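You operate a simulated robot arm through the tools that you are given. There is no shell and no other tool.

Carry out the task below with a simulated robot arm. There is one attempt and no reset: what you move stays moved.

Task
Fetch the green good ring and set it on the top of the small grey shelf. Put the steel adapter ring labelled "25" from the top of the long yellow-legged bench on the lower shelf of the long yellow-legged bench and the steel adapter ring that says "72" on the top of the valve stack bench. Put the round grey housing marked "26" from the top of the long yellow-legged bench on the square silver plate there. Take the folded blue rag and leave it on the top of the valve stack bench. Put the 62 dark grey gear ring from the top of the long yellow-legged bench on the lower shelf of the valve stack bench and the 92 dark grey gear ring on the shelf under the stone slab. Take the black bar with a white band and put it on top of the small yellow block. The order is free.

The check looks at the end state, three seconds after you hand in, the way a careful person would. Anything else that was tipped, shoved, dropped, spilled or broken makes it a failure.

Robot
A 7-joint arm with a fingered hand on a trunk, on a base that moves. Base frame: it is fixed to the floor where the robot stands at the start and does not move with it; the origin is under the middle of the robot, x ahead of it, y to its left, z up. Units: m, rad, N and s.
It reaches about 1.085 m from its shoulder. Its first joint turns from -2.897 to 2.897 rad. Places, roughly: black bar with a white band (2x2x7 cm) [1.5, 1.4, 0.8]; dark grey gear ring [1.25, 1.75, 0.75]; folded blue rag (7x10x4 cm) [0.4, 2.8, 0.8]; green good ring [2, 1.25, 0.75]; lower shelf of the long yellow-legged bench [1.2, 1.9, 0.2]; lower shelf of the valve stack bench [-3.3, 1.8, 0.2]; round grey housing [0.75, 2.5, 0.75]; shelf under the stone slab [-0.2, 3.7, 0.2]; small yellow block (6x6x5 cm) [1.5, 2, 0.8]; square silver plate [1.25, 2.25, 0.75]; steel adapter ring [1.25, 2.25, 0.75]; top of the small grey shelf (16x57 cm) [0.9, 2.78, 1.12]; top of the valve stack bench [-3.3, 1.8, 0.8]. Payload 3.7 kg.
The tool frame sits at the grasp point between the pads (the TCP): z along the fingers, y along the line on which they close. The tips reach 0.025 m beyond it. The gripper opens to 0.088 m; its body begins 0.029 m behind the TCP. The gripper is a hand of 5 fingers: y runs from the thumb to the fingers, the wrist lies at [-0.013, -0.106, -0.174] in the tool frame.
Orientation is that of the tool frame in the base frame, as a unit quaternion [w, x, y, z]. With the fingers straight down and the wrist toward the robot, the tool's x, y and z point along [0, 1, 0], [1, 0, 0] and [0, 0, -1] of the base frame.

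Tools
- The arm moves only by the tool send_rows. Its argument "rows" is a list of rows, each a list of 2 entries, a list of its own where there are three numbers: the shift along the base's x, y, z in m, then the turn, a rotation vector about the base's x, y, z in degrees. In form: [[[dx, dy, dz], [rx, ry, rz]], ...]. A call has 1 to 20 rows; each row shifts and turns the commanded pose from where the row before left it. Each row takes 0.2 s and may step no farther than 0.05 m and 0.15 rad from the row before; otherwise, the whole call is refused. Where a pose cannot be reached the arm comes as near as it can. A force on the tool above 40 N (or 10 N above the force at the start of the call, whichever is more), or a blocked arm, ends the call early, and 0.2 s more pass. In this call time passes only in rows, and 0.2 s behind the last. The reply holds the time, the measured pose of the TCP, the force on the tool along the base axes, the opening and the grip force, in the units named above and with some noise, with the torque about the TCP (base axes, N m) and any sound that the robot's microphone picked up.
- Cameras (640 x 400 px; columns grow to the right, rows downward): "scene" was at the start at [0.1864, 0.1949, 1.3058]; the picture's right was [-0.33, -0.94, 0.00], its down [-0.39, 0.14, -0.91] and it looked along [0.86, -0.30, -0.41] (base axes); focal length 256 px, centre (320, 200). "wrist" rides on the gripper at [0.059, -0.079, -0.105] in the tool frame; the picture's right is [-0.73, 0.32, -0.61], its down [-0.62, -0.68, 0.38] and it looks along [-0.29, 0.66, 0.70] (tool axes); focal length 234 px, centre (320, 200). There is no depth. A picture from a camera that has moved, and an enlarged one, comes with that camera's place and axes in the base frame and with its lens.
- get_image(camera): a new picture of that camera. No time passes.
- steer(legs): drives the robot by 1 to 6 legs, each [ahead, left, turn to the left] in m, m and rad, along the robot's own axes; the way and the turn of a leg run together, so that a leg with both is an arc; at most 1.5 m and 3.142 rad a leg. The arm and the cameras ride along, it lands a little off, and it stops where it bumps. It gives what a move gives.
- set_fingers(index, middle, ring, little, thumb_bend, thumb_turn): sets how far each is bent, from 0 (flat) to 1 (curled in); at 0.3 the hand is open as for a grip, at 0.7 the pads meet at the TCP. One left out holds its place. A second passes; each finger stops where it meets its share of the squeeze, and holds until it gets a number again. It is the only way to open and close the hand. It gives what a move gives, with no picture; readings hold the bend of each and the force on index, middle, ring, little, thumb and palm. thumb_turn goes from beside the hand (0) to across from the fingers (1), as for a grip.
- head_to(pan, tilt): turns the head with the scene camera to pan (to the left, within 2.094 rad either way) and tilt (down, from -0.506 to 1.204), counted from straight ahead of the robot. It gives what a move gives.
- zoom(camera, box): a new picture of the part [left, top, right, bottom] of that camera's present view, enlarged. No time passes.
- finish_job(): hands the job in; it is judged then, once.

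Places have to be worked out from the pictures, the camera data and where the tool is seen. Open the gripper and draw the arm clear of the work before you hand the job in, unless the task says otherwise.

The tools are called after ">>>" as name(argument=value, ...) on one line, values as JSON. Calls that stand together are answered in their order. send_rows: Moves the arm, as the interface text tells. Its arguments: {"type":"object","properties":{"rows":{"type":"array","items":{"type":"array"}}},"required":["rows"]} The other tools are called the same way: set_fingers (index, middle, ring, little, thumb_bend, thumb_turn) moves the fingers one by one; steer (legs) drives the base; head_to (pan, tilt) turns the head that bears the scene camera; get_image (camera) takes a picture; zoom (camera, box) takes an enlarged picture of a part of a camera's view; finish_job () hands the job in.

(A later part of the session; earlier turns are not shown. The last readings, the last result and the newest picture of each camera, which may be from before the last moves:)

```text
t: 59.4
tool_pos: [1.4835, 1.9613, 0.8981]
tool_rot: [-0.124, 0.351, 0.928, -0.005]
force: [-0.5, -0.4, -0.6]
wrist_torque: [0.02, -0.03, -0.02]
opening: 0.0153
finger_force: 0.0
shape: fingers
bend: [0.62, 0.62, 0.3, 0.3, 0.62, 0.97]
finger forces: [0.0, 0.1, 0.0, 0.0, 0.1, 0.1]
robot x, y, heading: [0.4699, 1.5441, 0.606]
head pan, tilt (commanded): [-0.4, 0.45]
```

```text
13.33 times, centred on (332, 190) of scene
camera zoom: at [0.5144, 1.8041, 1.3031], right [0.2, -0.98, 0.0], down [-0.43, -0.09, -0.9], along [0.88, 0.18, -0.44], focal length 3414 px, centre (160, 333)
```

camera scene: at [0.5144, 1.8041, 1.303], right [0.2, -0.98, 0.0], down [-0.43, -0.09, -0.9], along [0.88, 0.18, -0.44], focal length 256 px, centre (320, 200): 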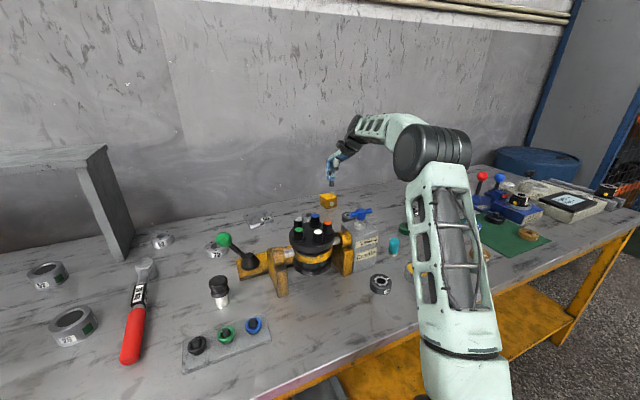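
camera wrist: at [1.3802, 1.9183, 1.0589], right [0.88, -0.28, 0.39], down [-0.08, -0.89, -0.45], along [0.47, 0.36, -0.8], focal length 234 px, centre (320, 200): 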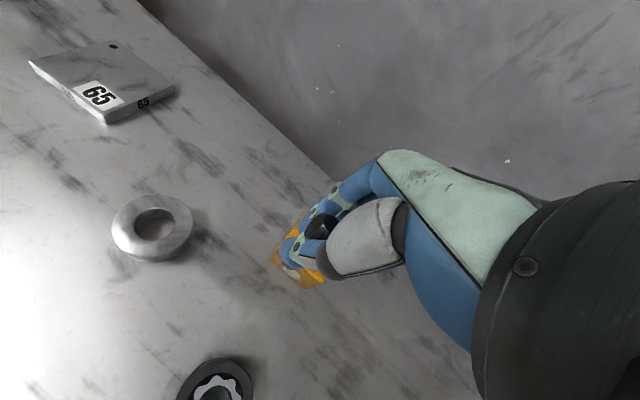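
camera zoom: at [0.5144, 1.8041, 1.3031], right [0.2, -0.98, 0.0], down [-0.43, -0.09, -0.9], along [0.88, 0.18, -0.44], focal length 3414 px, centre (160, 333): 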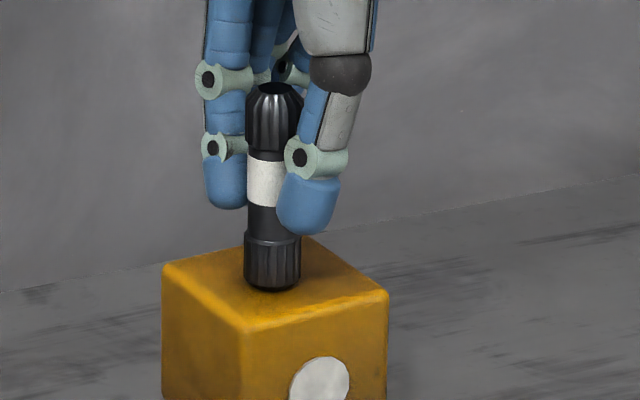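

The bar stands freely upright on the block. I open the hand fully and lift straight up.

>>> set_fingers(index=0.3, middle=0.3, thumb_bend=0.3)

>>> send_rows(rows=[[[0, 0, 0.02], [0, 0, 0]], [[0, 0, 0.03], [0, 0, 0]], [[0, 0, 0.03], [0, 0, 0]], [[-0.02, -0.015, 0.03], [0, 0, 0]], [[-0.03, -0.02, 0.03], [0, 0, 0]], [[-0.035, -0.02, 0.02], [0, 0, 0]]])

>>> get_image(camera="scene")

>>> zoom(camera="scene", box=[308, 175, 356, 205])

```text
t: 60.4
tool_pos: [1.4825, 1.963, 0.8976]
tool_rot: [-0.124, 0.351, 0.928, -0.006]
force: [0.2, 0.4, -1.2]
wrist_torque: [0.0, 0.02, -0.03]
opening: 0.0845
finger_force: 0.1
shape: fingers
bend: [0.3, 0.3, 0.3, 0.3, 0.3, 0.97]
finger forces: [0.1, 0.0, 0.1, 0.1, 0.0, 0.0]
robot x, y, heading: [0.4696, 1.5452, 0.602]
head pan, tilt (commanded): [-0.4, 0.45]
```

```text
t: 61.8
tool_pos: [1.3995, 1.9088, 1.0553]
tool_rot: [-0.124, 0.351, 0.928, -0.006]
force: [0.5, -0.3, -0.3]
wrist_torque: [-0.03, 0.06, 0.02]
opening: 0.0844
finger_force: 0.1
shape: fingers
bend: [0.3, 0.3, 0.3, 0.3, 0.3, 0.97]
finger forces: [0.1, 0.0, 0.0, 0.0, 0.1, 0.1]
robot x, y, heading: [0.4704, 1.5447, 0.602]
head pan, tilt (commanded): [-0.4, 0.45]
```

```text
taken
camera scene: at [0.5147, 1.8042, 1.303], right [0.2, -0.98, 0.0], down [-0.43, -0.09, -0.9], along [0.88, 0.18, -0.44], focal length 256 px, centre (320, 200)
```

scene: 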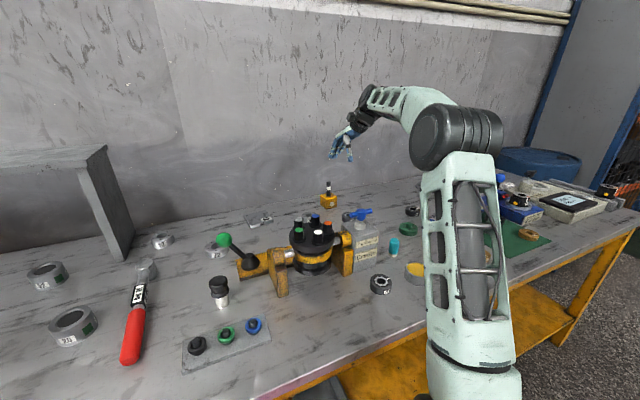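

```text
13.33 times, centred on (332, 190) of scene
camera zoom: at [0.5147, 1.8042, 1.303], right [0.2, -0.98, 0.0], down [-0.43, -0.09, -0.9], along [0.88, 0.18, -0.44], focal length 3414 px, centre (160, 333)
```

zoom: 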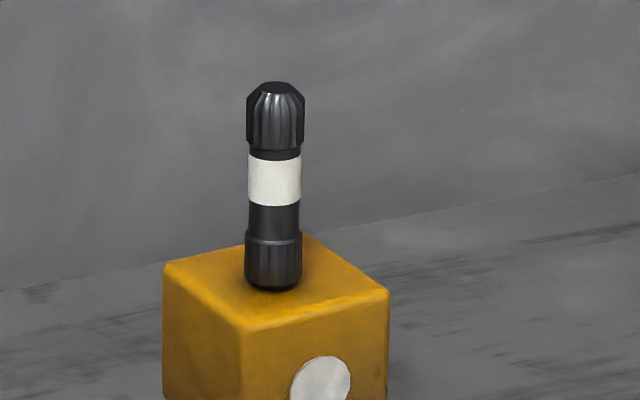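

The bar is standing on the yellow block. Next the steel ring "25" (≈(1.34, 2.005)): I level the hand again and move above it.

>>> send_rows(rows=[[[-0.012, 0.02, -0.01], [-2.18, -6.73, 0]], [[-0.012, 0.02, -0.01], [-2.18, -6.73, 0]], [[-0.012, 0.02, -0.02], [0, 0, -7]], [[-0.012, 0.02, -0.02], [0, 0, -7]], [[-0.0115, 0.0162, -0.035], [0, 0, 0]]])

>>> get_image(camera="wrist")

>>> get_image(camera="scene")

```text
t: 63.0
tool_pos: [1.3413, 2.0038, 0.9648]
tool_rot: [0.0, 0.467, 0.884, 0.002]
force: [-0.1, -0.1, 0.1]
wrist_torque: [0.01, -0.01, 0.01]
opening: 0.0845
finger_force: 0.1
shape: fingers
bend: [0.3, 0.3, 0.3, 0.3, 0.3, 0.97]
finger forces: [0.1, 0.1, 0.0, 0.0, 0.0, 0.1]
robot x, y, heading: [0.4729, 1.5462, 0.602]
head pan, tilt (commanded): [-0.4, 0.45]
```

```text
taken
camera wrist: at [1.2421, 2.0068, 1.0698], right [0.68, -0.42, 0.61], down [-0.21, -0.9, -0.39], along [0.71, 0.13, -0.7], focal length 234 px, centre (320, 200)
```

wrist: 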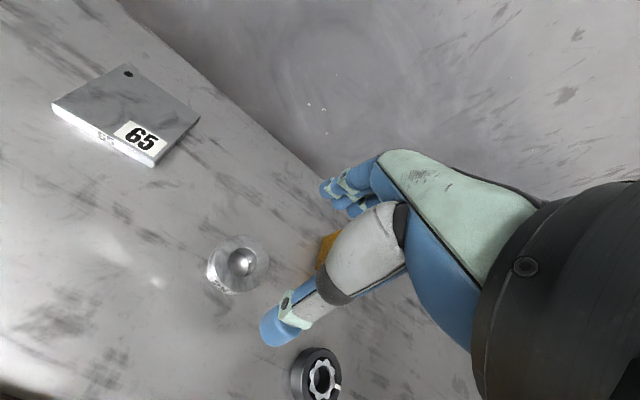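

```text
taken
camera scene: at [0.5144, 1.8039, 1.3031], right [0.2, -0.98, 0.0], down [-0.43, -0.09, -0.9], along [0.88, 0.18, -0.44], focal length 256 px, centre (320, 200)
```

scene: 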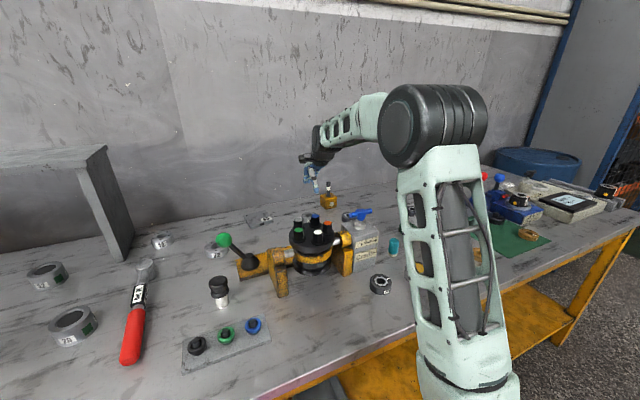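

The ring is under the hand; I zoom in the wrist view for its exact centre.

>>> zoom(camera="wrist", box=[180, 210, 300, 310])

```text
4.00 times, centred on (240, 260) of wrist
camera zoom: at [1.2421, 2.0068, 1.0698], right [0.68, -0.42, 0.61], down [-0.21, -0.9, -0.39], along [0.71, 0.13, -0.7], focal length 937 px, centre (640, -40)
```

zoom: 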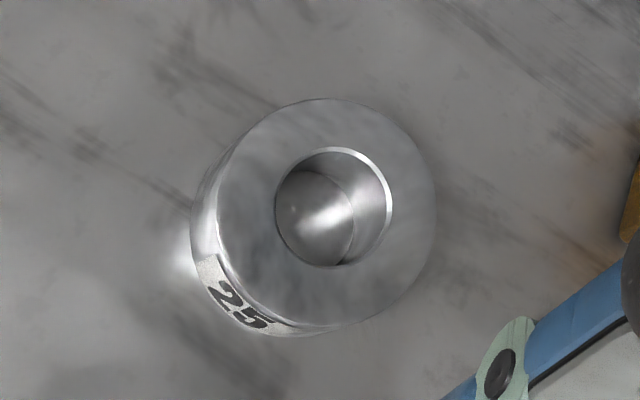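

Ring "25" is centred at (1.345, 2.015), 55 mm wide, 28 mm tall. I descend around it to TCP z ≈ 0.832.

>>> send_rows(rows=[[[0.0048, 0.0096, -0.03], [0, 0, 0]], [[0, 0, -0.04], [0, 0, 0]], [[0, 0, -0.04], [0, 0, 0]], [[0, 0, -0.023], [0, 0, 0]]])

>>> get_image(camera="wrist")

```text
t: 64.0
tool_pos: [1.3439, 2.0119, 0.8306]
tool_rot: [0.0, 0.465, 0.885, 0.001]
force: [0.2, -0.5, -0.1]
wrist_torque: [0.0, 0.01, 0.02]
opening: 0.0844
finger_force: 0.0
shape: fingers
bend: [0.3, 0.3, 0.3, 0.3, 0.3, 0.97]
finger forces: [0.1, 0.0, 0.1, 0.0, 0.0, 0.0]
robot x, y, heading: [0.4698, 1.5424, 0.602]
head pan, tilt (commanded): [-0.4, 0.45]
```

```text
taken
camera wrist: at [1.2465, 2.0152, 0.9353], right [0.68, -0.42, 0.61], down [-0.21, -0.9, -0.39], along [0.71, 0.13, -0.7], focal length 234 px, centre (320, 200)
```

wrist: 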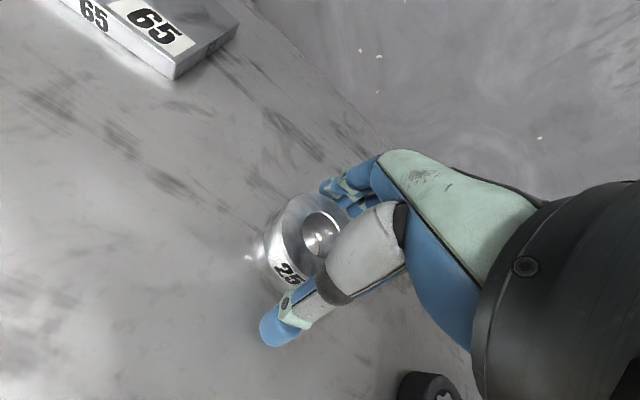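

The ring lies between thumb and fingers. I close index, middle and thumb.

>>> set_fingers(index=0.7, middle=0.7, thumb_bend=0.7)

>>> zoom(camera="wrist", box=[220, 150, 420, 350])

```text
t: 65.0
tool_pos: [1.345, 2.0128, 0.8301]
tool_rot: [0.001, 0.466, 0.885, 0.001]
force: [2.2, 0.6, 1.4]
wrist_torque: [0.12, -0.21, 0.03]
opening: 0.0514
finger_force: 15.1
shape: fingers
bend: [0.47, 0.53, 0.3, 0.3, 0.46, 0.96]
finger forces: [8.3, 7.6, 0.0, 0.1, 14.1, 0.1]
robot x, y, heading: [0.4715, 1.5434, 0.601]
head pan, tilt (commanded): [-0.4, 0.45]
```

```text
2.00 times, centred on (320, 250) of wrist
camera zoom: at [1.2466, 2.0154, 0.9357], right [0.68, -0.42, 0.61], down [-0.21, -0.9, -0.39], along [0.71, 0.13, -0.7], focal length 468 px, centre (320, 100)
```

zoom: 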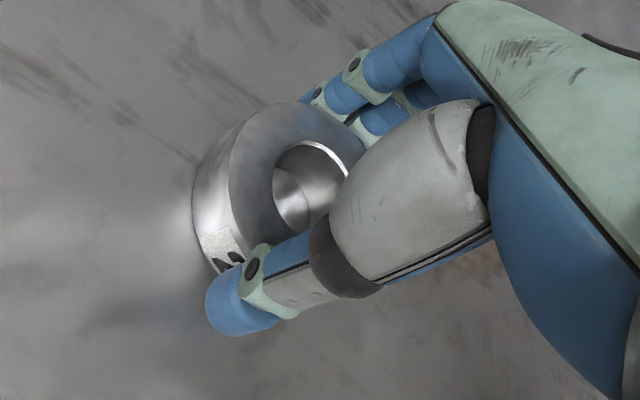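

Solid grip (8 / 7.6 / 14 N). I lift, retract over the cradle at a safe height, then back the base away to reach the lower shelf.

>>> send_rows(rows=[[[0, 0, 0.03], [0, 0, 0]], [[0, 0, 0.045], [0, 0, 0]], [[0, 0, 0.045], [0, 0, 0]], [[-0.01, -0.007, 0.045], [0, 0, 0]], [[-0.02, -0.014, 0.04], [0, 0, 0]], [[-0.03, -0.02, 0.03], [0, 0, 0]], [[-0.04, -0.027, 0.01], [0, 0, 0]], [[-0.04, -0.027, 0], [0, 0, 0]], [[-0.04, -0.027, 0], [0, 0, 0]], [[-0.04, -0.027, 0], [0, 0, 0]]])

>>> steer(legs=[[-0.35, 0.0, 0]])

>>> head_to(pan=-0.1, tilt=0.85)

>>> get_image(camera="scene")

```text
t: 67.2
tool_pos: [1.1246, 1.8624, 1.0725]
tool_rot: [0.0, 0.466, 0.885, 0.0]
force: [1.0, -0.2, -4.6]
wrist_torque: [0.01, 0.03, 0.0]
opening: 0.0509
finger_force: 14.0
shape: fingers
bend: [0.48, 0.54, 0.3, 0.3, 0.46, 0.96]
finger forces: [7.0, 6.4, 0.0, 0.0, 14.6, 0.0]
robot x, y, heading: [0.4701, 1.5424, 0.599]
head pan, tilt (commanded): [-0.4, 0.45]
```

```text
t: 69.4
tool_pos: [0.8378, 1.6712, 1.0735]
tool_rot: [0.0, 0.462, 0.887, 0.0]
force: [-0.4, 1.0, -4.6]
wrist_torque: [0.01, -0.01, -0.01]
opening: 0.051
finger_force: 14.2
shape: fingers
bend: [0.48, 0.54, 0.3, 0.3, 0.46, 0.96]
finger forces: [6.9, 6.4, 0.1, 0.1, 14.5, 0.0]
robot x, y, heading: [0.1845, 1.3443, 0.606]
head pan, tilt (commanded): [-0.4, 0.45]
```

```text
t: 70.3
tool_pos: [0.8364, 1.6691, 1.0735]
tool_rot: [-0.001, 0.462, 0.887, 0.001]
force: [0.7, -0.3, -3.7]
wrist_torque: [-0.01, -0.05, 0.02]
opening: 0.0508
finger_force: 14.1
shape: fingers
bend: [0.48, 0.54, 0.3, 0.3, 0.46, 0.96]
finger forces: [7.0, 6.3, 0.0, 0.0, 14.7, 0.1]
robot x, y, heading: [0.1843, 1.3464, 0.61]
head pan, tilt (commanded): [-0.099, 0.85]
```

```text
taken
camera scene: at [0.2053, 1.6257, 1.2687], right [0.49, -0.87, 0.0], down [-0.66, -0.37, -0.66], along [0.58, 0.32, -0.75], focal length 256 px, centre (320, 200)
```

scene: 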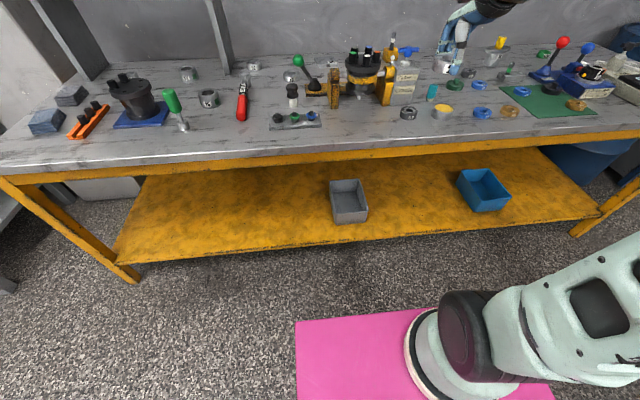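

Ring is held securely. I back off and shift right so the hand can descend in front of the bench, aiming between the grey and blue bins on the lower shelf.

>>> steer(legs=[[-0.15, -0.2, 0]])

>>> send_rows(rows=[[[0, 0, -0.05], [0, 0, 0]], [[0, 0, -0.05], [0, 0, 0]], [[0, 0, -0.05], [0, 0, 0]], [[0, 0, -0.05], [0, 0, 0]], [[0, 0, -0.05], [0, 0, 0]], [[0, 0, -0.05], [0, 0, 0]]])

>>> get_image(camera="scene")

```text
t: 72.1
tool_pos: [0.8287, 1.4182, 1.0722]
tool_rot: [-0.001, 0.463, 0.886, 0.001]
force: [0.2, -1.1, -4.3]
wrist_torque: [0.01, -0.07, 0.01]
opening: 0.051
finger_force: 14.2
shape: fingers
bend: [0.48, 0.55, 0.3, 0.3, 0.46, 0.96]
finger forces: [6.9, 6.4, 0.0, 0.0, 14.5, 0.0]
robot x, y, heading: [0.1747, 1.0966, 0.607]
head pan, tilt (commanded): [-0.099, 0.85]
```

```text
t: 73.5
tool_pos: [0.8199, 1.413, 0.7672]
tool_rot: [0.023, 0.393, 0.918, -0.037]
force: [2.1, -0.3, -3.6]
wrist_torque: [0.03, 0.03, 0.02]
opening: 0.0509
finger_force: 13.6
shape: fingers
bend: [0.48, 0.55, 0.3, 0.3, 0.46, 0.96]
finger forces: [7.1, 6.4, 0.0, 0.0, 13.7, 0.0]
robot x, y, heading: [0.1742, 1.0936, 0.607]
head pan, tilt (commanded): [-0.099, 0.85]
```

```text
taken
camera scene: at [0.1974, 1.3751, 1.2687], right [0.49, -0.87, 0.0], down [-0.66, -0.36, -0.66], along [0.58, 0.32, -0.75], focal length 256 px, centre (320, 200)
```

scene: 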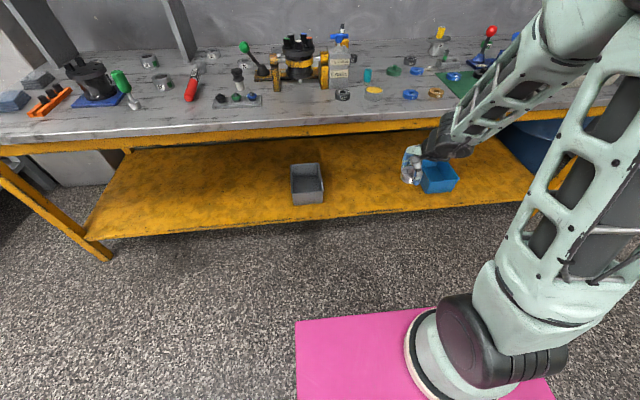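

The hand is coming down but its orientation drifted a few degrees. I continue down in smaller steps and check the orientation again.

>>> send_rows(rows=[[[0, 0, -0.03], [0, 0, 0]], [[0, 0, -0.03], [0, 0, 0]], [[0, 0, -0.03], [0, 0, 0]]])

>>> get_image(camera="wrist")

```text
t: 74.3
tool_pos: [0.8286, 1.4191, 0.6818]
tool_rot: [-0.001, 0.463, 0.886, 0.001]
force: [-0.9, -0.7, -4.1]
wrist_torque: [0.02, 0.0, 0.02]
opening: 0.0509
finger_force: 13.5
shape: fingers
bend: [0.48, 0.55, 0.3, 0.3, 0.46, 0.96]
finger forces: [6.7, 6.0, 0.1, 0.1, 13.8, 0.0]
robot x, y, heading: [0.1759, 1.0945, 0.608]
head pan, tilt (commanded): [-0.099, 0.85]
```

```text
taken
camera wrist: at [0.7308, 1.4215, 0.7881], right [0.68, -0.41, 0.61], down [-0.2, -0.9, -0.39], along [0.71, 0.14, -0.7], focal length 234 px, centre (320, 200)
```

wrist: 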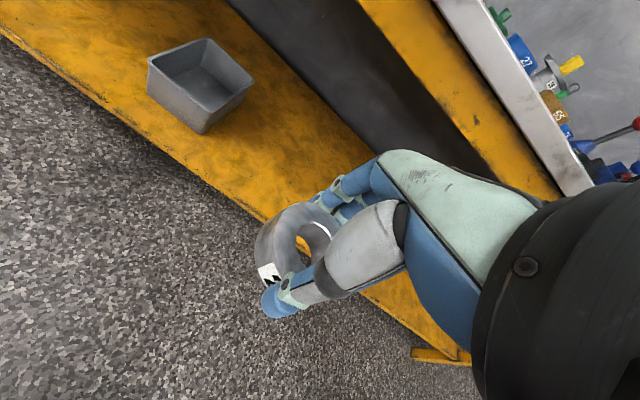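

Orientation is exact again; ring is level. I continue down to z ≈ 0.32 in front of the shelf.

>>> send_rows(rows=[[[0, 0, -0.045], [0, 0, 0]], [[0, 0, -0.045], [0, 0, 0]], [[0, 0, -0.045], [0, 0, 0]], [[0, 0, -0.045], [0, 0, 0]], [[0, 0, -0.045], [0, 0, 0]], [[0, 0, -0.045], [0, 0, 0]], [[0, 0, -0.045], [0, 0, 0]], [[0, 0, -0.045], [0, 0, 0]]])

>>> get_image(camera="wrist")

>>> get_image(camera="scene")

```text
t: 76.1
tool_pos: [0.8297, 1.4167, 0.3579]
tool_rot: [-0.001, 0.463, 0.886, -0.001]
force: [-0.4, 0.2, -3.3]
wrist_torque: [0.01, -0.01, -0.01]
opening: 0.0506
finger_force: 12.9
shape: fingers
bend: [0.48, 0.55, 0.3, 0.3, 0.46, 0.96]
finger forces: [6.5, 6.1, 0.0, 0.0, 13.5, 0.1]
out of reach, approached as far as the arm can: row 8
robot x, y, heading: [0.1799, 1.0941, 0.608]
head pan, tilt (commanded): [-0.099, 0.85]
```

```text
taken
camera wrist: at [0.7319, 1.4192, 0.4629], right [0.68, -0.41, 0.61], down [-0.2, -0.9, -0.39], along [0.7, 0.14, -0.7], focal length 234 px, centre (320, 200)
```

wrist: 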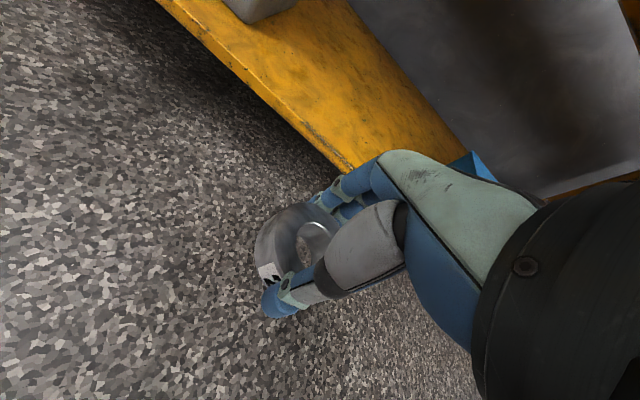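

```text
taken
camera scene: at [0.1975, 1.3755, 1.2686], right [0.49, -0.87, 0.0], down [-0.66, -0.37, -0.66], along [0.58, 0.32, -0.75], focal length 256 px, centre (320, 200)
```

scene: 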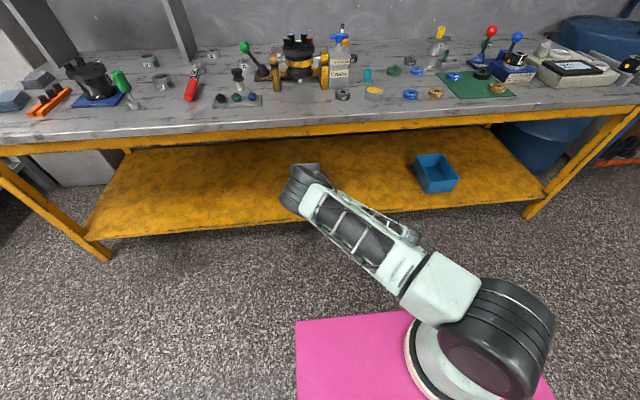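

The hand can't go lower here with this posture (elbow swung left). I extend the arm forward under the bench top instead, watching the posture.

>>> send_rows(rows=[[[0.033, 0.023, 0.0], [0, 0, 0]], [[0.033, 0.023, 0.0], [0, 0, 0]], [[0.033, 0.023, 0.0], [0, 0, 0]], [[0.033, 0.023, 0.0], [0, 0, 0]]])

>>> get_image(camera="scene")

>>> get_image(camera="wrist")

```text
t: 77.1
tool_pos: [0.9641, 1.5116, 0.3543]
tool_rot: [-0.001, 0.463, 0.886, 0.001]
force: [-0.5, -0.5, -4.2]
wrist_torque: [0.0, -0.04, 0.01]
opening: 0.0502
finger_force: 12.7
shape: fingers
bend: [0.49, 0.55, 0.3, 0.3, 0.46, 0.96]
finger forces: [6.5, 6.2, 0.0, 0.0, 13.4, 0.0]
robot x, y, heading: [0.1749, 1.0969, 0.609]
head pan, tilt (commanded): [-0.099, 0.85]
```

```text
taken
camera scene: at [0.1974, 1.3755, 1.2686], right [0.49, -0.87, 0.0], down [-0.66, -0.37, -0.66], along [0.58, 0.32, -0.75], focal length 256 px, centre (320, 200)
```

scene: 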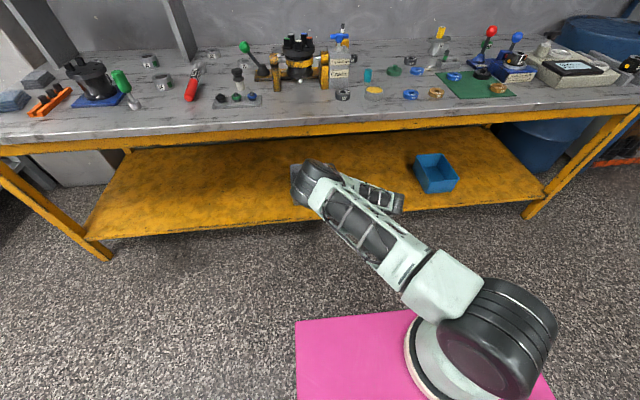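

```text
taken
camera wrist: at [0.8673, 1.5138, 0.4597], right [0.68, -0.41, 0.61], down [-0.2, -0.9, -0.38], along [0.7, 0.14, -0.7], focal length 234 px, centre (320, 200)
```

wrist: 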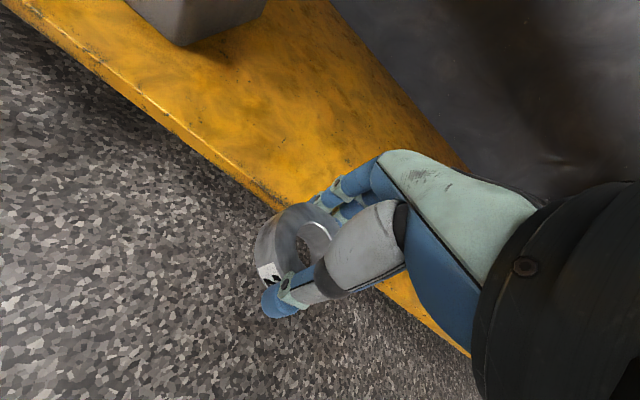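

Still clear. I continue forward so the ring is over the shelf, then check height.

>>> send_rows(rows=[[[0.033, 0.023, 0.0], [0, 0, 0]], [[0.033, 0.023, 0.0], [0, 0, 0]], [[0.033, 0.023, 0.0], [0, 0, 0]], [[0.033, 0.023, 0.0], [0, 0, 0]]])

>>> get_image(camera="scene")

>>> get_image(camera="wrist")

```text
t: 78.1
tool_pos: [1.0941, 1.6046, 0.3559]
tool_rot: [-0.001, 0.463, 0.887, 0.001]
force: [-0.4, 0.2, -3.4]
wrist_torque: [-0.03, -0.02, 0.03]
opening: 0.0502
finger_force: 12.3
shape: fingers
bend: [0.49, 0.55, 0.3, 0.3, 0.46, 0.96]
finger forces: [6.5, 6.2, 0.0, 0.1, 13.2, 0.1]
robot x, y, heading: [0.175, 1.0956, 0.612]
head pan, tilt (commanded): [-0.099, 0.85]
```

```text
taken
camera scene: at [0.1973, 1.3756, 1.2686], right [0.49, -0.87, 0.0], down [-0.66, -0.37, -0.66], along [0.58, 0.32, -0.75], focal length 256 px, centre (320, 200)
```

scene: 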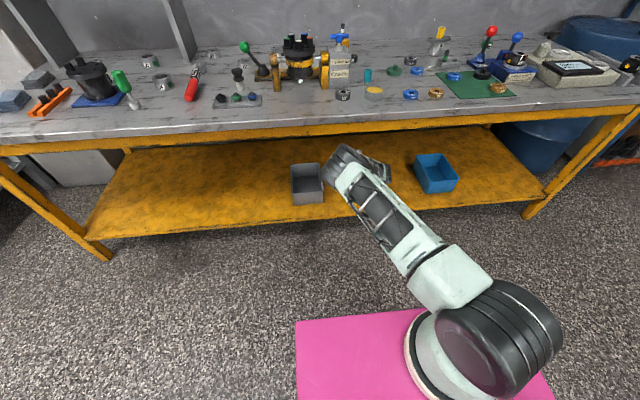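

```text
taken
camera wrist: at [0.9971, 1.6063, 0.4612], right [0.68, -0.41, 0.61], down [-0.2, -0.9, -0.38], along [0.7, 0.14, -0.7], focal length 234 px, centre (320, 200)
```

wrist: 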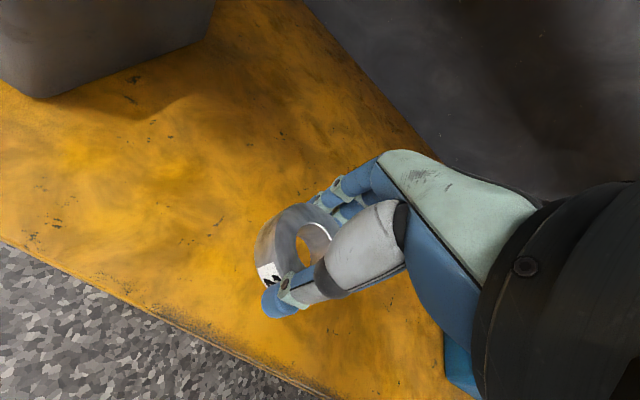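

The ring is over the shelf. I lower in steps, watching the elbow's gap to the bench edge.

>>> send_rows(rows=[[[0, 0, -0.025], [0, 0, 0]], [[0, 0, -0.025], [0, 0, 0]]])

>>> zoom(camera="scene", box=[240, 80, 480, 230])

>>> get_image(camera="wrist")

```text
t: 78.7
tool_pos: [1.095, 1.6038, 0.3071]
tool_rot: [0.0, 0.463, 0.886, 0.001]
force: [-0.1, -0.2, -3.2]
wrist_torque: [0.02, 0.01, 0.02]
opening: 0.05
finger_force: 13.1
shape: fingers
bend: [0.49, 0.55, 0.3, 0.3, 0.46, 0.96]
finger forces: [6.5, 6.3, 0.0, 0.1, 13.2, 0.0]
robot x, y, heading: [0.1764, 1.0961, 0.614]
head pan, tilt (commanded): [-0.099, 0.85]
```

```text
2.67 times, centred on (360, 155) of scene
camera zoom: at [0.1975, 1.3755, 1.2686], right [0.49, -0.87, 0.0], down [-0.66, -0.37, -0.66], along [0.58, 0.32, -0.75], focal length 683 px, centre (213, 320)
```

zoom: 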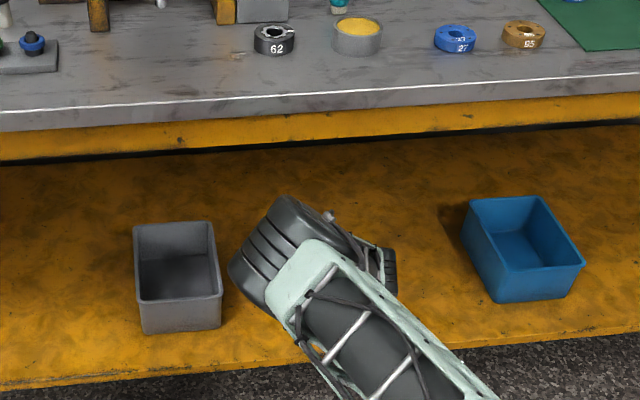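

```text
taken
camera wrist: at [0.9978, 1.6061, 0.4118], right [0.68, -0.41, 0.61], down [-0.2, -0.9, -0.39], along [0.7, 0.14, -0.7], focal length 234 px, centre (320, 200)
```

wrist: 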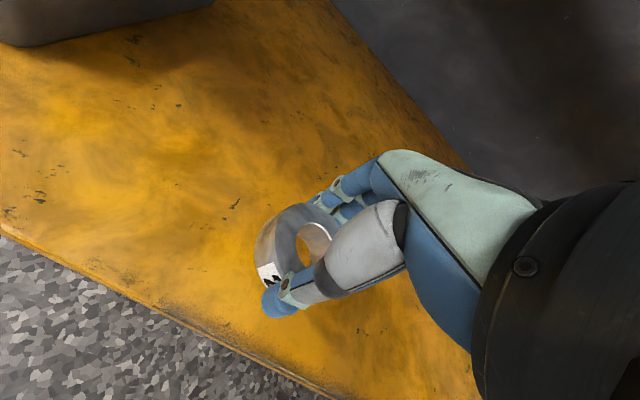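

The elbow moves down and clear as the hand lowers. I continue to z ≈ 0.257, then feel for contact.

>>> send_rows(rows=[[[0, 0, -0.025], [0, 0, 0]], [[0, 0, -0.025], [0, 0, 0]]])

>>> get_image(camera="wrist")

>>> get_image(camera="scene")

```text
t: 79.3
tool_pos: [1.0937, 1.6027, 0.2559]
tool_rot: [0.0, 0.463, 0.886, 0.0]
force: [0.4, -0.2, -3.6]
wrist_torque: [-0.05, 0.02, -0.02]
opening: 0.0502
finger_force: 12.7
shape: fingers
bend: [0.49, 0.55, 0.3, 0.3, 0.46, 0.96]
finger forces: [6.5, 6.1, 0.0, 0.0, 13.0, 0.0]
robot x, y, heading: [0.174, 1.0927, 0.61]
head pan, tilt (commanded): [-0.099, 0.85]
```

```text
taken
camera wrist: at [0.9966, 1.6057, 0.3611], right [0.68, -0.41, 0.61], down [-0.2, -0.9, -0.38], along [0.7, 0.14, -0.7], focal length 234 px, centre (320, 200)
```

wrist: 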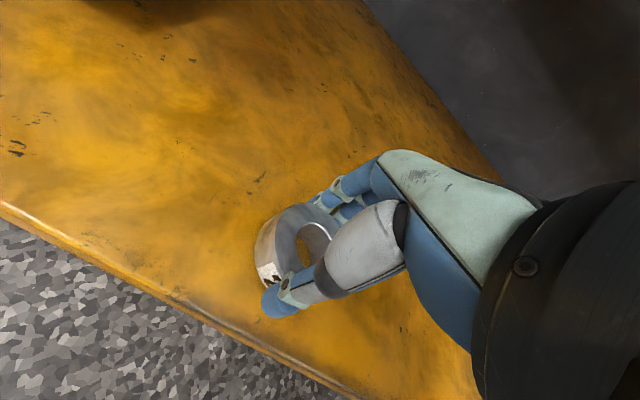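

```text
taken
camera scene: at [0.1975, 1.3755, 1.2686], right [0.49, -0.87, 0.0], down [-0.66, -0.37, -0.66], along [0.58, 0.32, -0.75], focal length 256 px, centre (320, 200)
```

scene: 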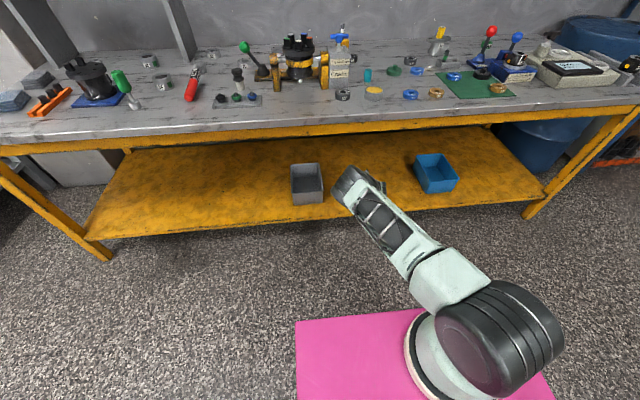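

Close to the shelf now; stepping down 5 mm at a time and watching the vertical force.

>>> send_rows(rows=[[[0, 0, -0.005], [0, 0, 0]], [[0, 0, -0.005], [0, 0, 0]]])

>>> send_rows(rows=[[[0, 0, -0.005], [0, 0, 0]]])

>>> zoom(camera="wrist", box=[200, 150, 400, 350])

```text
t: 79.9
tool_pos: [1.0951, 1.6037, 0.2496]
tool_rot: [-0.001, 0.462, 0.887, 0.002]
force: [-2.2, 0.8, 25.7]
wrist_torque: [0.1, -0.11, 0.01]
opening: 0.0509
finger_force: 18.7
shape: fingers
bend: [0.49, 0.55, 0.3, 0.3, 0.45, 0.95]
finger forces: [6.5, 10.9, 0.1, 0.1, 19.7, 0.0]
robot x, y, heading: [0.1747, 1.0963, 0.606]
head pan, tilt (commanded): [-0.099, 0.85]
```

```text
t: 80.3
tool_pos: [1.0968, 1.6045, 0.2492]
tool_rot: [0.0, 0.463, 0.887, 0.005]
force: [-3.8, -2.9, 18.2]
wrist_torque: [-0.04, 0.06, -0.02]
opening: 0.0513
finger_force: 17.7
shape: fingers
bend: [0.51, 0.56, 0.3, 0.3, 0.44, 0.95]
finger forces: [5.7, 9.1, 0.0, 0.1, 20.6, 0.1]
robot x, y, heading: [0.1771, 1.0928, 0.608]
head pan, tilt (commanded): [-0.099, 0.85]
stopped in row 1: the force on the tool passed its limit at 45 N (the readings are from after the stop); the commanded pose is now the measured one
```

```text
2.00 times, centred on (300, 250) of wrist
camera zoom: at [0.9988, 1.6075, 0.3539], right [0.68, -0.42, 0.61], down [-0.2, -0.9, -0.39], along [0.71, 0.14, -0.69], focal length 468 px, centre (360, 100)
```

zoom: 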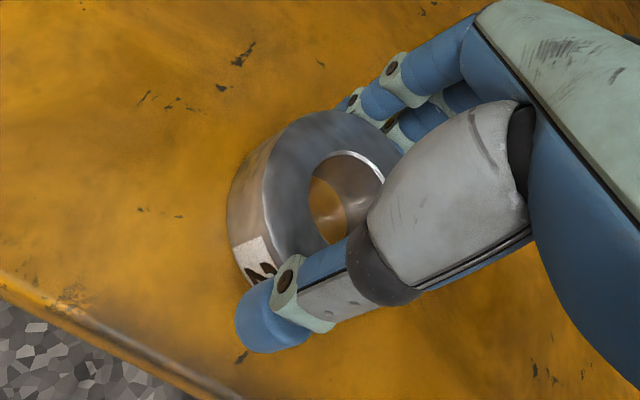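

The ring touched the shelf at TCP z ≈ 0.25 (shelf ≈ 0.22). I relieve the pressure by 2 mm and open the fingers.

>>> send_rows(rows=[[[0, 0, 0.002], [0, 0, 0]]])

>>> set_fingers(index=0.3, middle=0.3, thumb_bend=0.3)

>>> get_image(camera="wrist")

```text
t: 80.7
tool_pos: [1.0965, 1.6049, 0.251]
tool_rot: [0.001, 0.463, 0.887, 0.003]
force: [-0.8, -0.4, 10.7]
wrist_torque: [0.03, -0.1, 0.0]
opening: 0.051
finger_force: 16.0
shape: fingers
bend: [0.51, 0.56, 0.3, 0.3, 0.44, 0.95]
finger forces: [6.5, 8.4, 0.1, 0.0, 16.4, 0.0]
robot x, y, heading: [0.176, 1.0951, 0.604]
head pan, tilt (commanded): [-0.099, 0.85]
```

```text
t: 81.7
tool_pos: [1.0963, 1.606, 0.2498]
tool_rot: [0.001, 0.463, 0.887, 0.004]
force: [0.4, 0.1, 0.0]
wrist_torque: [0.0, 0.01, 0.02]
opening: 0.0845
finger_force: 0.0
shape: fingers
bend: [0.3, 0.3, 0.3, 0.3, 0.3, 0.97]
finger forces: [0.0, 0.0, 0.0, 0.0, 0.0, 0.0]
robot x, y, heading: [0.1761, 1.0934, 0.61]
head pan, tilt (commanded): [-0.099, 0.85]
```

```text
taken
camera wrist: at [0.998, 1.6071, 0.354], right [0.68, -0.41, 0.61], down [-0.2, -0.9, -0.39], along [0.71, 0.14, -0.69], focal length 234 px, centre (320, 200)
```

wrist: 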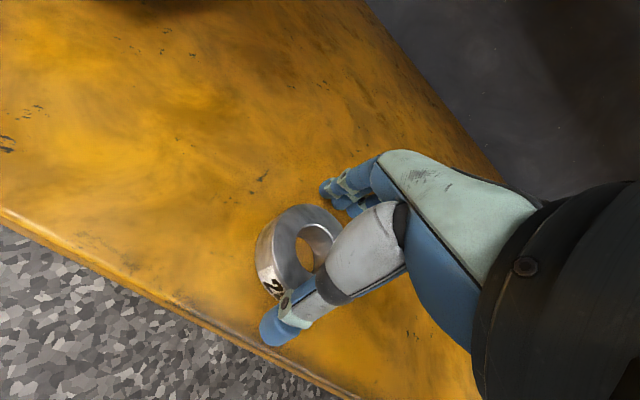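

Ring "25" rests on the lower shelf. I lift, back out from under the bench and rise again along the reverse path.

>>> send_rows(rows=[[[0, 0, 0.03], [0, 0, 0]], [[0, 0, 0.04], [0, 0, 0]], [[0, 0, 0.036], [0, 0, 0]], [[-0.033, -0.023, 0.0], [0, 0, 0]], [[-0.033, -0.023, 0.0], [0, 0, 0]], [[-0.033, -0.023, 0.0], [0, 0, 0]], [[-0.033, -0.023, 0.0], [0, 0, 0]], [[-0.033, -0.023, 0.0], [0, 0, 0]], [[-0.033, -0.023, 0.0], [0, 0, 0]], [[-0.033, -0.023, 0.0], [0, 0, 0]], [[-0.033, -0.023, 0.0], [0, 0, 0]]])

>>> get_image(camera="scene")

```text
t: 84.1
tool_pos: [0.8331, 1.423, 0.3555]
tool_rot: [0.0, 0.461, 0.887, 0.003]
force: [0.1, 0.5, 0.2]
wrist_torque: [0.0, 0.01, -0.04]
opening: 0.0846
finger_force: 0.1
shape: fingers
bend: [0.3, 0.3, 0.3, 0.3, 0.3, 0.97]
finger forces: [0.0, 0.1, 0.0, 0.0, 0.0, 0.0]
robot x, y, heading: [0.1771, 1.0938, 0.607]
head pan, tilt (commanded): [-0.099, 0.85]
```

```text
taken
camera scene: at [0.1974, 1.3755, 1.2686], right [0.49, -0.87, 0.0], down [-0.66, -0.37, -0.66], along [0.58, 0.32, -0.75], focal length 256 px, centre (320, 200)
```

scene: 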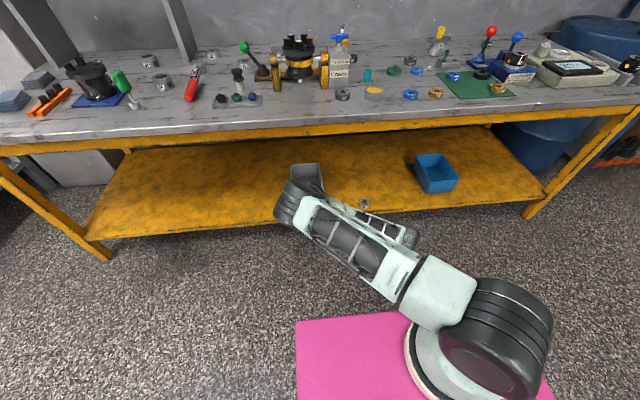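

The ring is visible sitting on the shelf. I raise the arm back to travelling height.

>>> send_rows(rows=[[[0, 0, 0.0475], [0, 0, 0]], [[0, 0, 0.0475], [0, 0, 0]], [[0, 0, 0.0475], [0, 0, 0]], [[0, 0, 0.0475], [0, 0, 0]], [[0, 0, 0.0475], [0, 0, 0]], [[0, 0, 0.0475], [0, 0, 0]], [[0, 0, 0.0475], [0, 0, 0]], [[0, 0, 0.0475], [0, 0, 0]], [[0, 0, 0.0475], [0, 0, 0]], [[0, 0, 0.0475], [0, 0, 0]], [[0, 0, 0.0475], [0, 0, 0]], [[0, 0, 0.0475], [0, 0, 0]], [[0, 0, 0.0475], [0, 0, 0]], [[0, 0, 0.0475], [0, 0, 0]], [[0, 0, 0.0475], [0, 0, 0]]])

>>> steer(legs=[[0.0, -0.75, 0], [0.35, 0, 0]])

>>> head_to(pan=-0.35, tilt=0.55)

>>> get_image(camera="scene")

```text
t: 87.3
tool_pos: [0.8307, 1.4224, 1.0675]
tool_rot: [0.001, 0.463, 0.886, 0.003]
force: [0.1, 0.9, 0.6]
wrist_torque: [-0.01, 0.01, -0.04]
opening: 0.0845
finger_force: 0.0
shape: fingers
bend: [0.3, 0.3, 0.3, 0.3, 0.3, 0.97]
finger forces: [0.0, 0.0, 0.0, 0.1, 0.0, 0.0]
robot x, y, heading: [0.1736, 1.0979, 0.604]
head pan, tilt (commanded): [-0.099, 0.85]
```

```text
t: 93.2
tool_pos: [1.547, 0.9865, 1.0664]
tool_rot: [0.001, 0.467, 0.884, 0.004]
force: [0.7, -0.2, 0.8]
wrist_torque: [0.03, -0.01, 0.03]
opening: 0.0845
finger_force: 0.1
shape: fingers
bend: [0.3, 0.3, 0.3, 0.3, 0.3, 0.97]
finger forces: [0.0, 0.0, 0.0, 0.0, 0.0, 0.0]
robot x, y, heading: [0.8896, 0.6702, 0.597]
head pan, tilt (commanded): [-0.099, 0.85]
```

```text
t: 94.0
tool_pos: [1.5471, 0.9864, 1.0672]
tool_rot: [0.001, 0.466, 0.885, 0.004]
force: [-0.1, -0.9, -0.7]
wrist_torque: [-0.01, 0.02, 0.01]
opening: 0.0846
finger_force: 0.0
shape: fingers
bend: [0.3, 0.3, 0.3, 0.3, 0.3, 0.97]
finger forces: [0.1, 0.0, 0.1, 0.0, 0.0, 0.1]
robot x, y, heading: [0.8871, 0.6687, 0.597]
head pan, tilt (commanded): [-0.351, 0.55]
```

```text
taken
camera scene: at [0.9318, 0.9315, 1.2939], right [0.25, -0.97, 0.0], down [-0.51, -0.13, -0.85], along [0.83, 0.21, -0.52], focal length 256 px, centre (320, 200)
```

scene: 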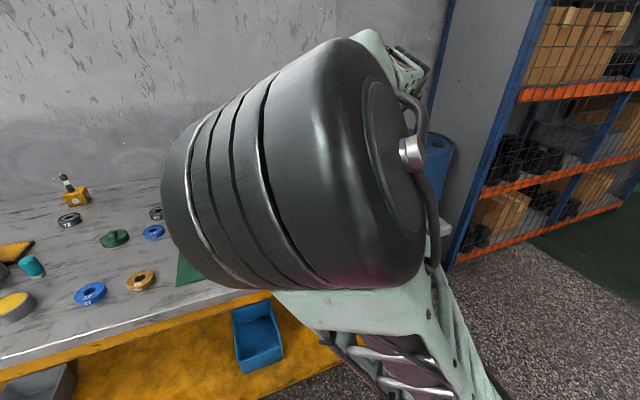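

The elbow blocks the head view here, so I rely on the wrist camera. I creep forward 0.12 m, then extend the hand above the green ring.

>>> steer(legs=[[0.12, 0.0, 0]])

>>> get_image(camera="wrist")

```text
t: 95.2
tool_pos: [1.6454, 1.0543, 1.0666]
tool_rot: [0.001, 0.467, 0.884, 0.003]
force: [0.2, 0.1, -0.4]
wrist_torque: [0.0, 0.01, 0.03]
opening: 0.0846
finger_force: 0.1
shape: fingers
bend: [0.3, 0.3, 0.3, 0.3, 0.3, 0.97]
finger forces: [0.1, 0.1, 0.0, 0.0, 0.1, 0.0]
robot x, y, heading: [0.9898, 0.7343, 0.596]
head pan, tilt (commanded): [-0.351, 0.55]
```

```text
taken
camera wrist: at [1.5475, 1.0571, 1.1714], right [0.67, -0.42, 0.61], down [-0.21, -0.9, -0.39], along [0.71, 0.14, -0.69], focal length 234 px, centre (320, 200)
```

wrist: 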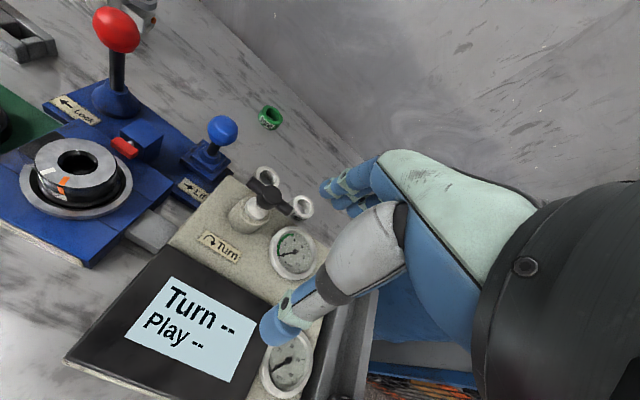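

The green ring is at the bench back behind the blue lever. I move the hand above its estimated place at travelling height.

>>> send_rows(rows=[[[0.0281, 0.0351, 0], [0, 0, 0]], [[0.0281, 0.0351, 0], [0, 0, 0]], [[0.0281, 0.0351, 0], [0, 0, 0]], [[0.0281, 0.0351, 0], [0, 0, 0]], [[0.0281, 0.0351, 0], [0, 0, 0]], [[0.0281, 0.0351, 0], [0, 0, 0]], [[0.0281, 0.0351, 0], [0, 0, 0]]])

>>> get_image(camera="wrist")

>>> get_image(camera="scene")

```text
t: 96.8
tool_pos: [1.8413, 1.3001, 1.0693]
tool_rot: [0.001, 0.467, 0.884, 0.005]
force: [-0.9, -0.2, 0.2]
wrist_torque: [0.03, 0.03, 0.03]
opening: 0.0847
finger_force: 0.1
shape: fingers
bend: [0.3, 0.3, 0.3, 0.3, 0.3, 0.97]
finger forces: [0.0, 0.1, 0.0, 0.0, 0.0, 0.1]
robot x, y, heading: [0.9916, 0.7372, 0.605]
head pan, tilt (commanded): [-0.351, 0.55]
```

```text
taken
camera wrist: at [1.7434, 1.3023, 1.1745], right [0.67, -0.42, 0.61], down [-0.21, -0.9, -0.39], along [0.71, 0.14, -0.69], focal length 234 px, centre (320, 200)
```

wrist: 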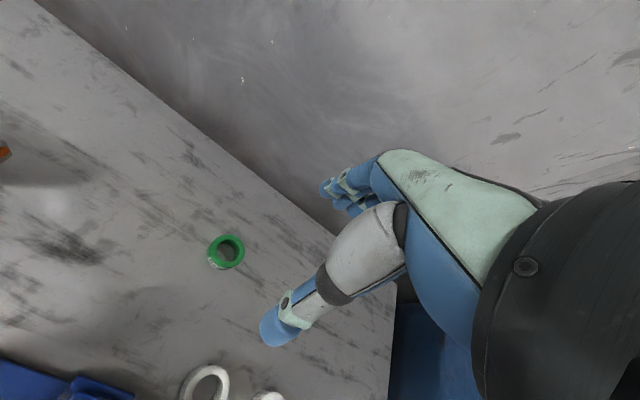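

```text
taken
camera scene: at [1.0298, 0.9985, 1.2941], right [0.25, -0.97, 0.0], down [-0.51, -0.13, -0.85], along [0.83, 0.21, -0.52], focal length 256 px, centre (320, 200)
```

scene: 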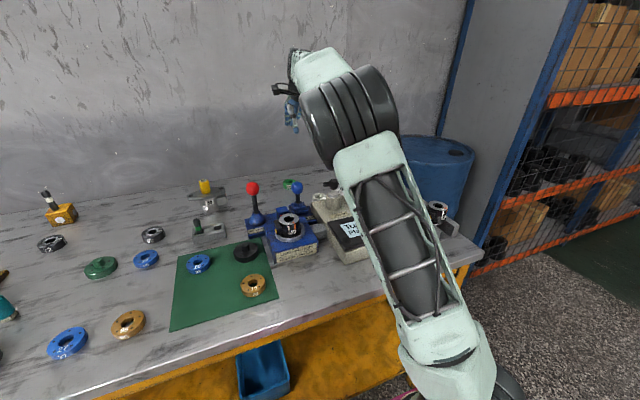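

The green ring shows at about (1.876, 1.338). I zoom to confirm it and its size.

>>> zoom(camera="wrist", box=[190, 220, 270, 280])

>>> zoom(camera="scene", box=[260, 160, 324, 210])

```text
6.67 times, centred on (230, 250) of wrist
camera zoom: at [1.7434, 1.3023, 1.1745], right [0.67, -0.42, 0.61], down [-0.21, -0.9, -0.39], along [0.71, 0.14, -0.69], focal length 1561 px, centre (920, -133)
```

zoom: 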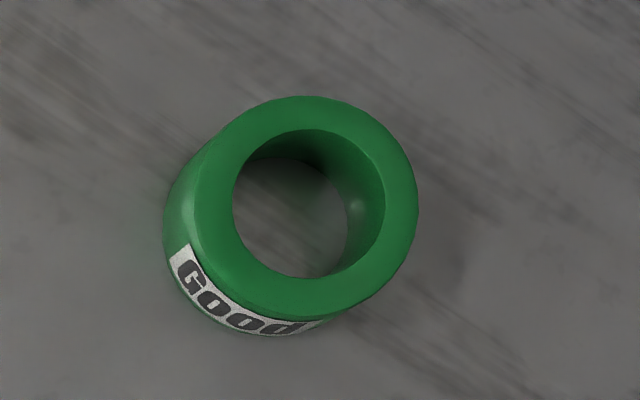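

```text
8.00 times, centred on (292, 185) of scene
camera zoom: at [1.0298, 0.9985, 1.2941], right [0.25, -0.97, 0.0], down [-0.51, -0.13, -0.85], along [0.83, 0.21, -0.52], focal length 2049 px, centre (544, 320)
```

zoom: 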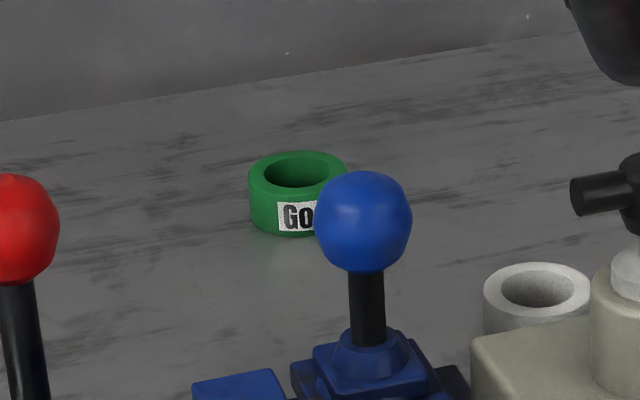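

Ring centre (1.879, 1.3395), 49 mm wide, 25 mm tall. I centre over it and descend partway, checking clearance to the blue lever.

>>> send_rows(rows=[[[0.0194, 0.019, 0], [0, 0, 0]], [[0.0194, 0.019, 0], [0, 0, 0]], [[0, 0, -0.045], [0, 0, 0]], [[0, 0, -0.045], [0, 0, 0]], [[0, 0, -0.04], [0, 0, 0]]])

>>> get_image(camera="wrist")

>>> zoom(camera="scene", box=[250, 110, 346, 210])

```text
t: 98.0
tool_pos: [1.8814, 1.3367, 0.9372]
tool_rot: [0.0, 0.467, 0.884, 0.004]
force: [-0.5, -0.5, 0.9]
wrist_torque: [0.01, -0.01, 0.01]
opening: 0.0846
finger_force: 0.1
shape: fingers
bend: [0.3, 0.3, 0.3, 0.3, 0.3, 0.97]
finger forces: [0.1, 0.1, 0.1, 0.1, 0.0, 0.1]
robot x, y, heading: [0.9851, 0.7328, 0.602]
head pan, tilt (commanded): [-0.351, 0.55]
```

```text
taken
camera wrist: at [1.7835, 1.3401, 1.0423], right [0.67, -0.42, 0.61], down [-0.21, -0.9, -0.39], along [0.71, 0.14, -0.69], focal length 234 px, centre (320, 200)
```

wrist: 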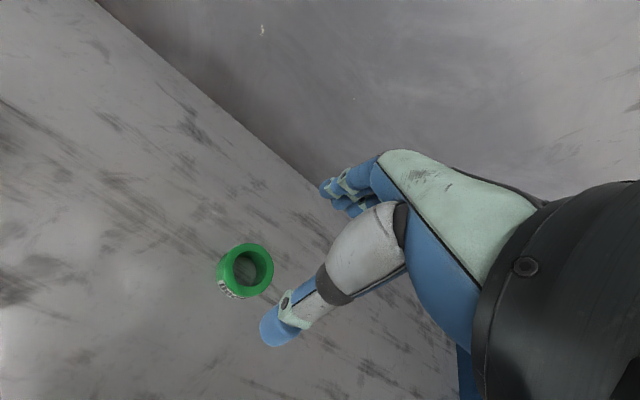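

```text
4.00 times, centred on (298, 160) of scene
camera zoom: at [1.0301, 0.9987, 1.294], right [0.25, -0.97, 0.0], down [-0.51, -0.13, -0.85], along [0.83, 0.21, -0.52], focal length 1024 px, centre (408, 360)
```

zoom: 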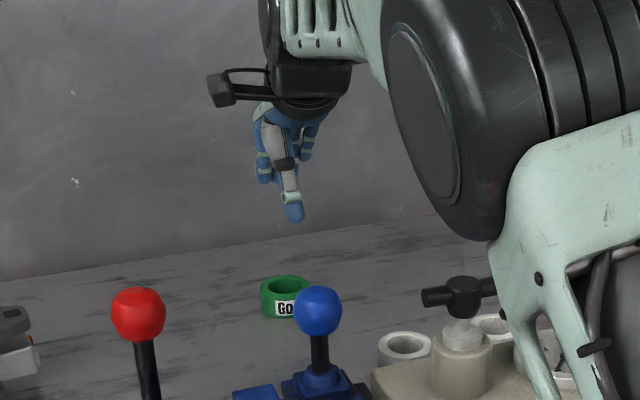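

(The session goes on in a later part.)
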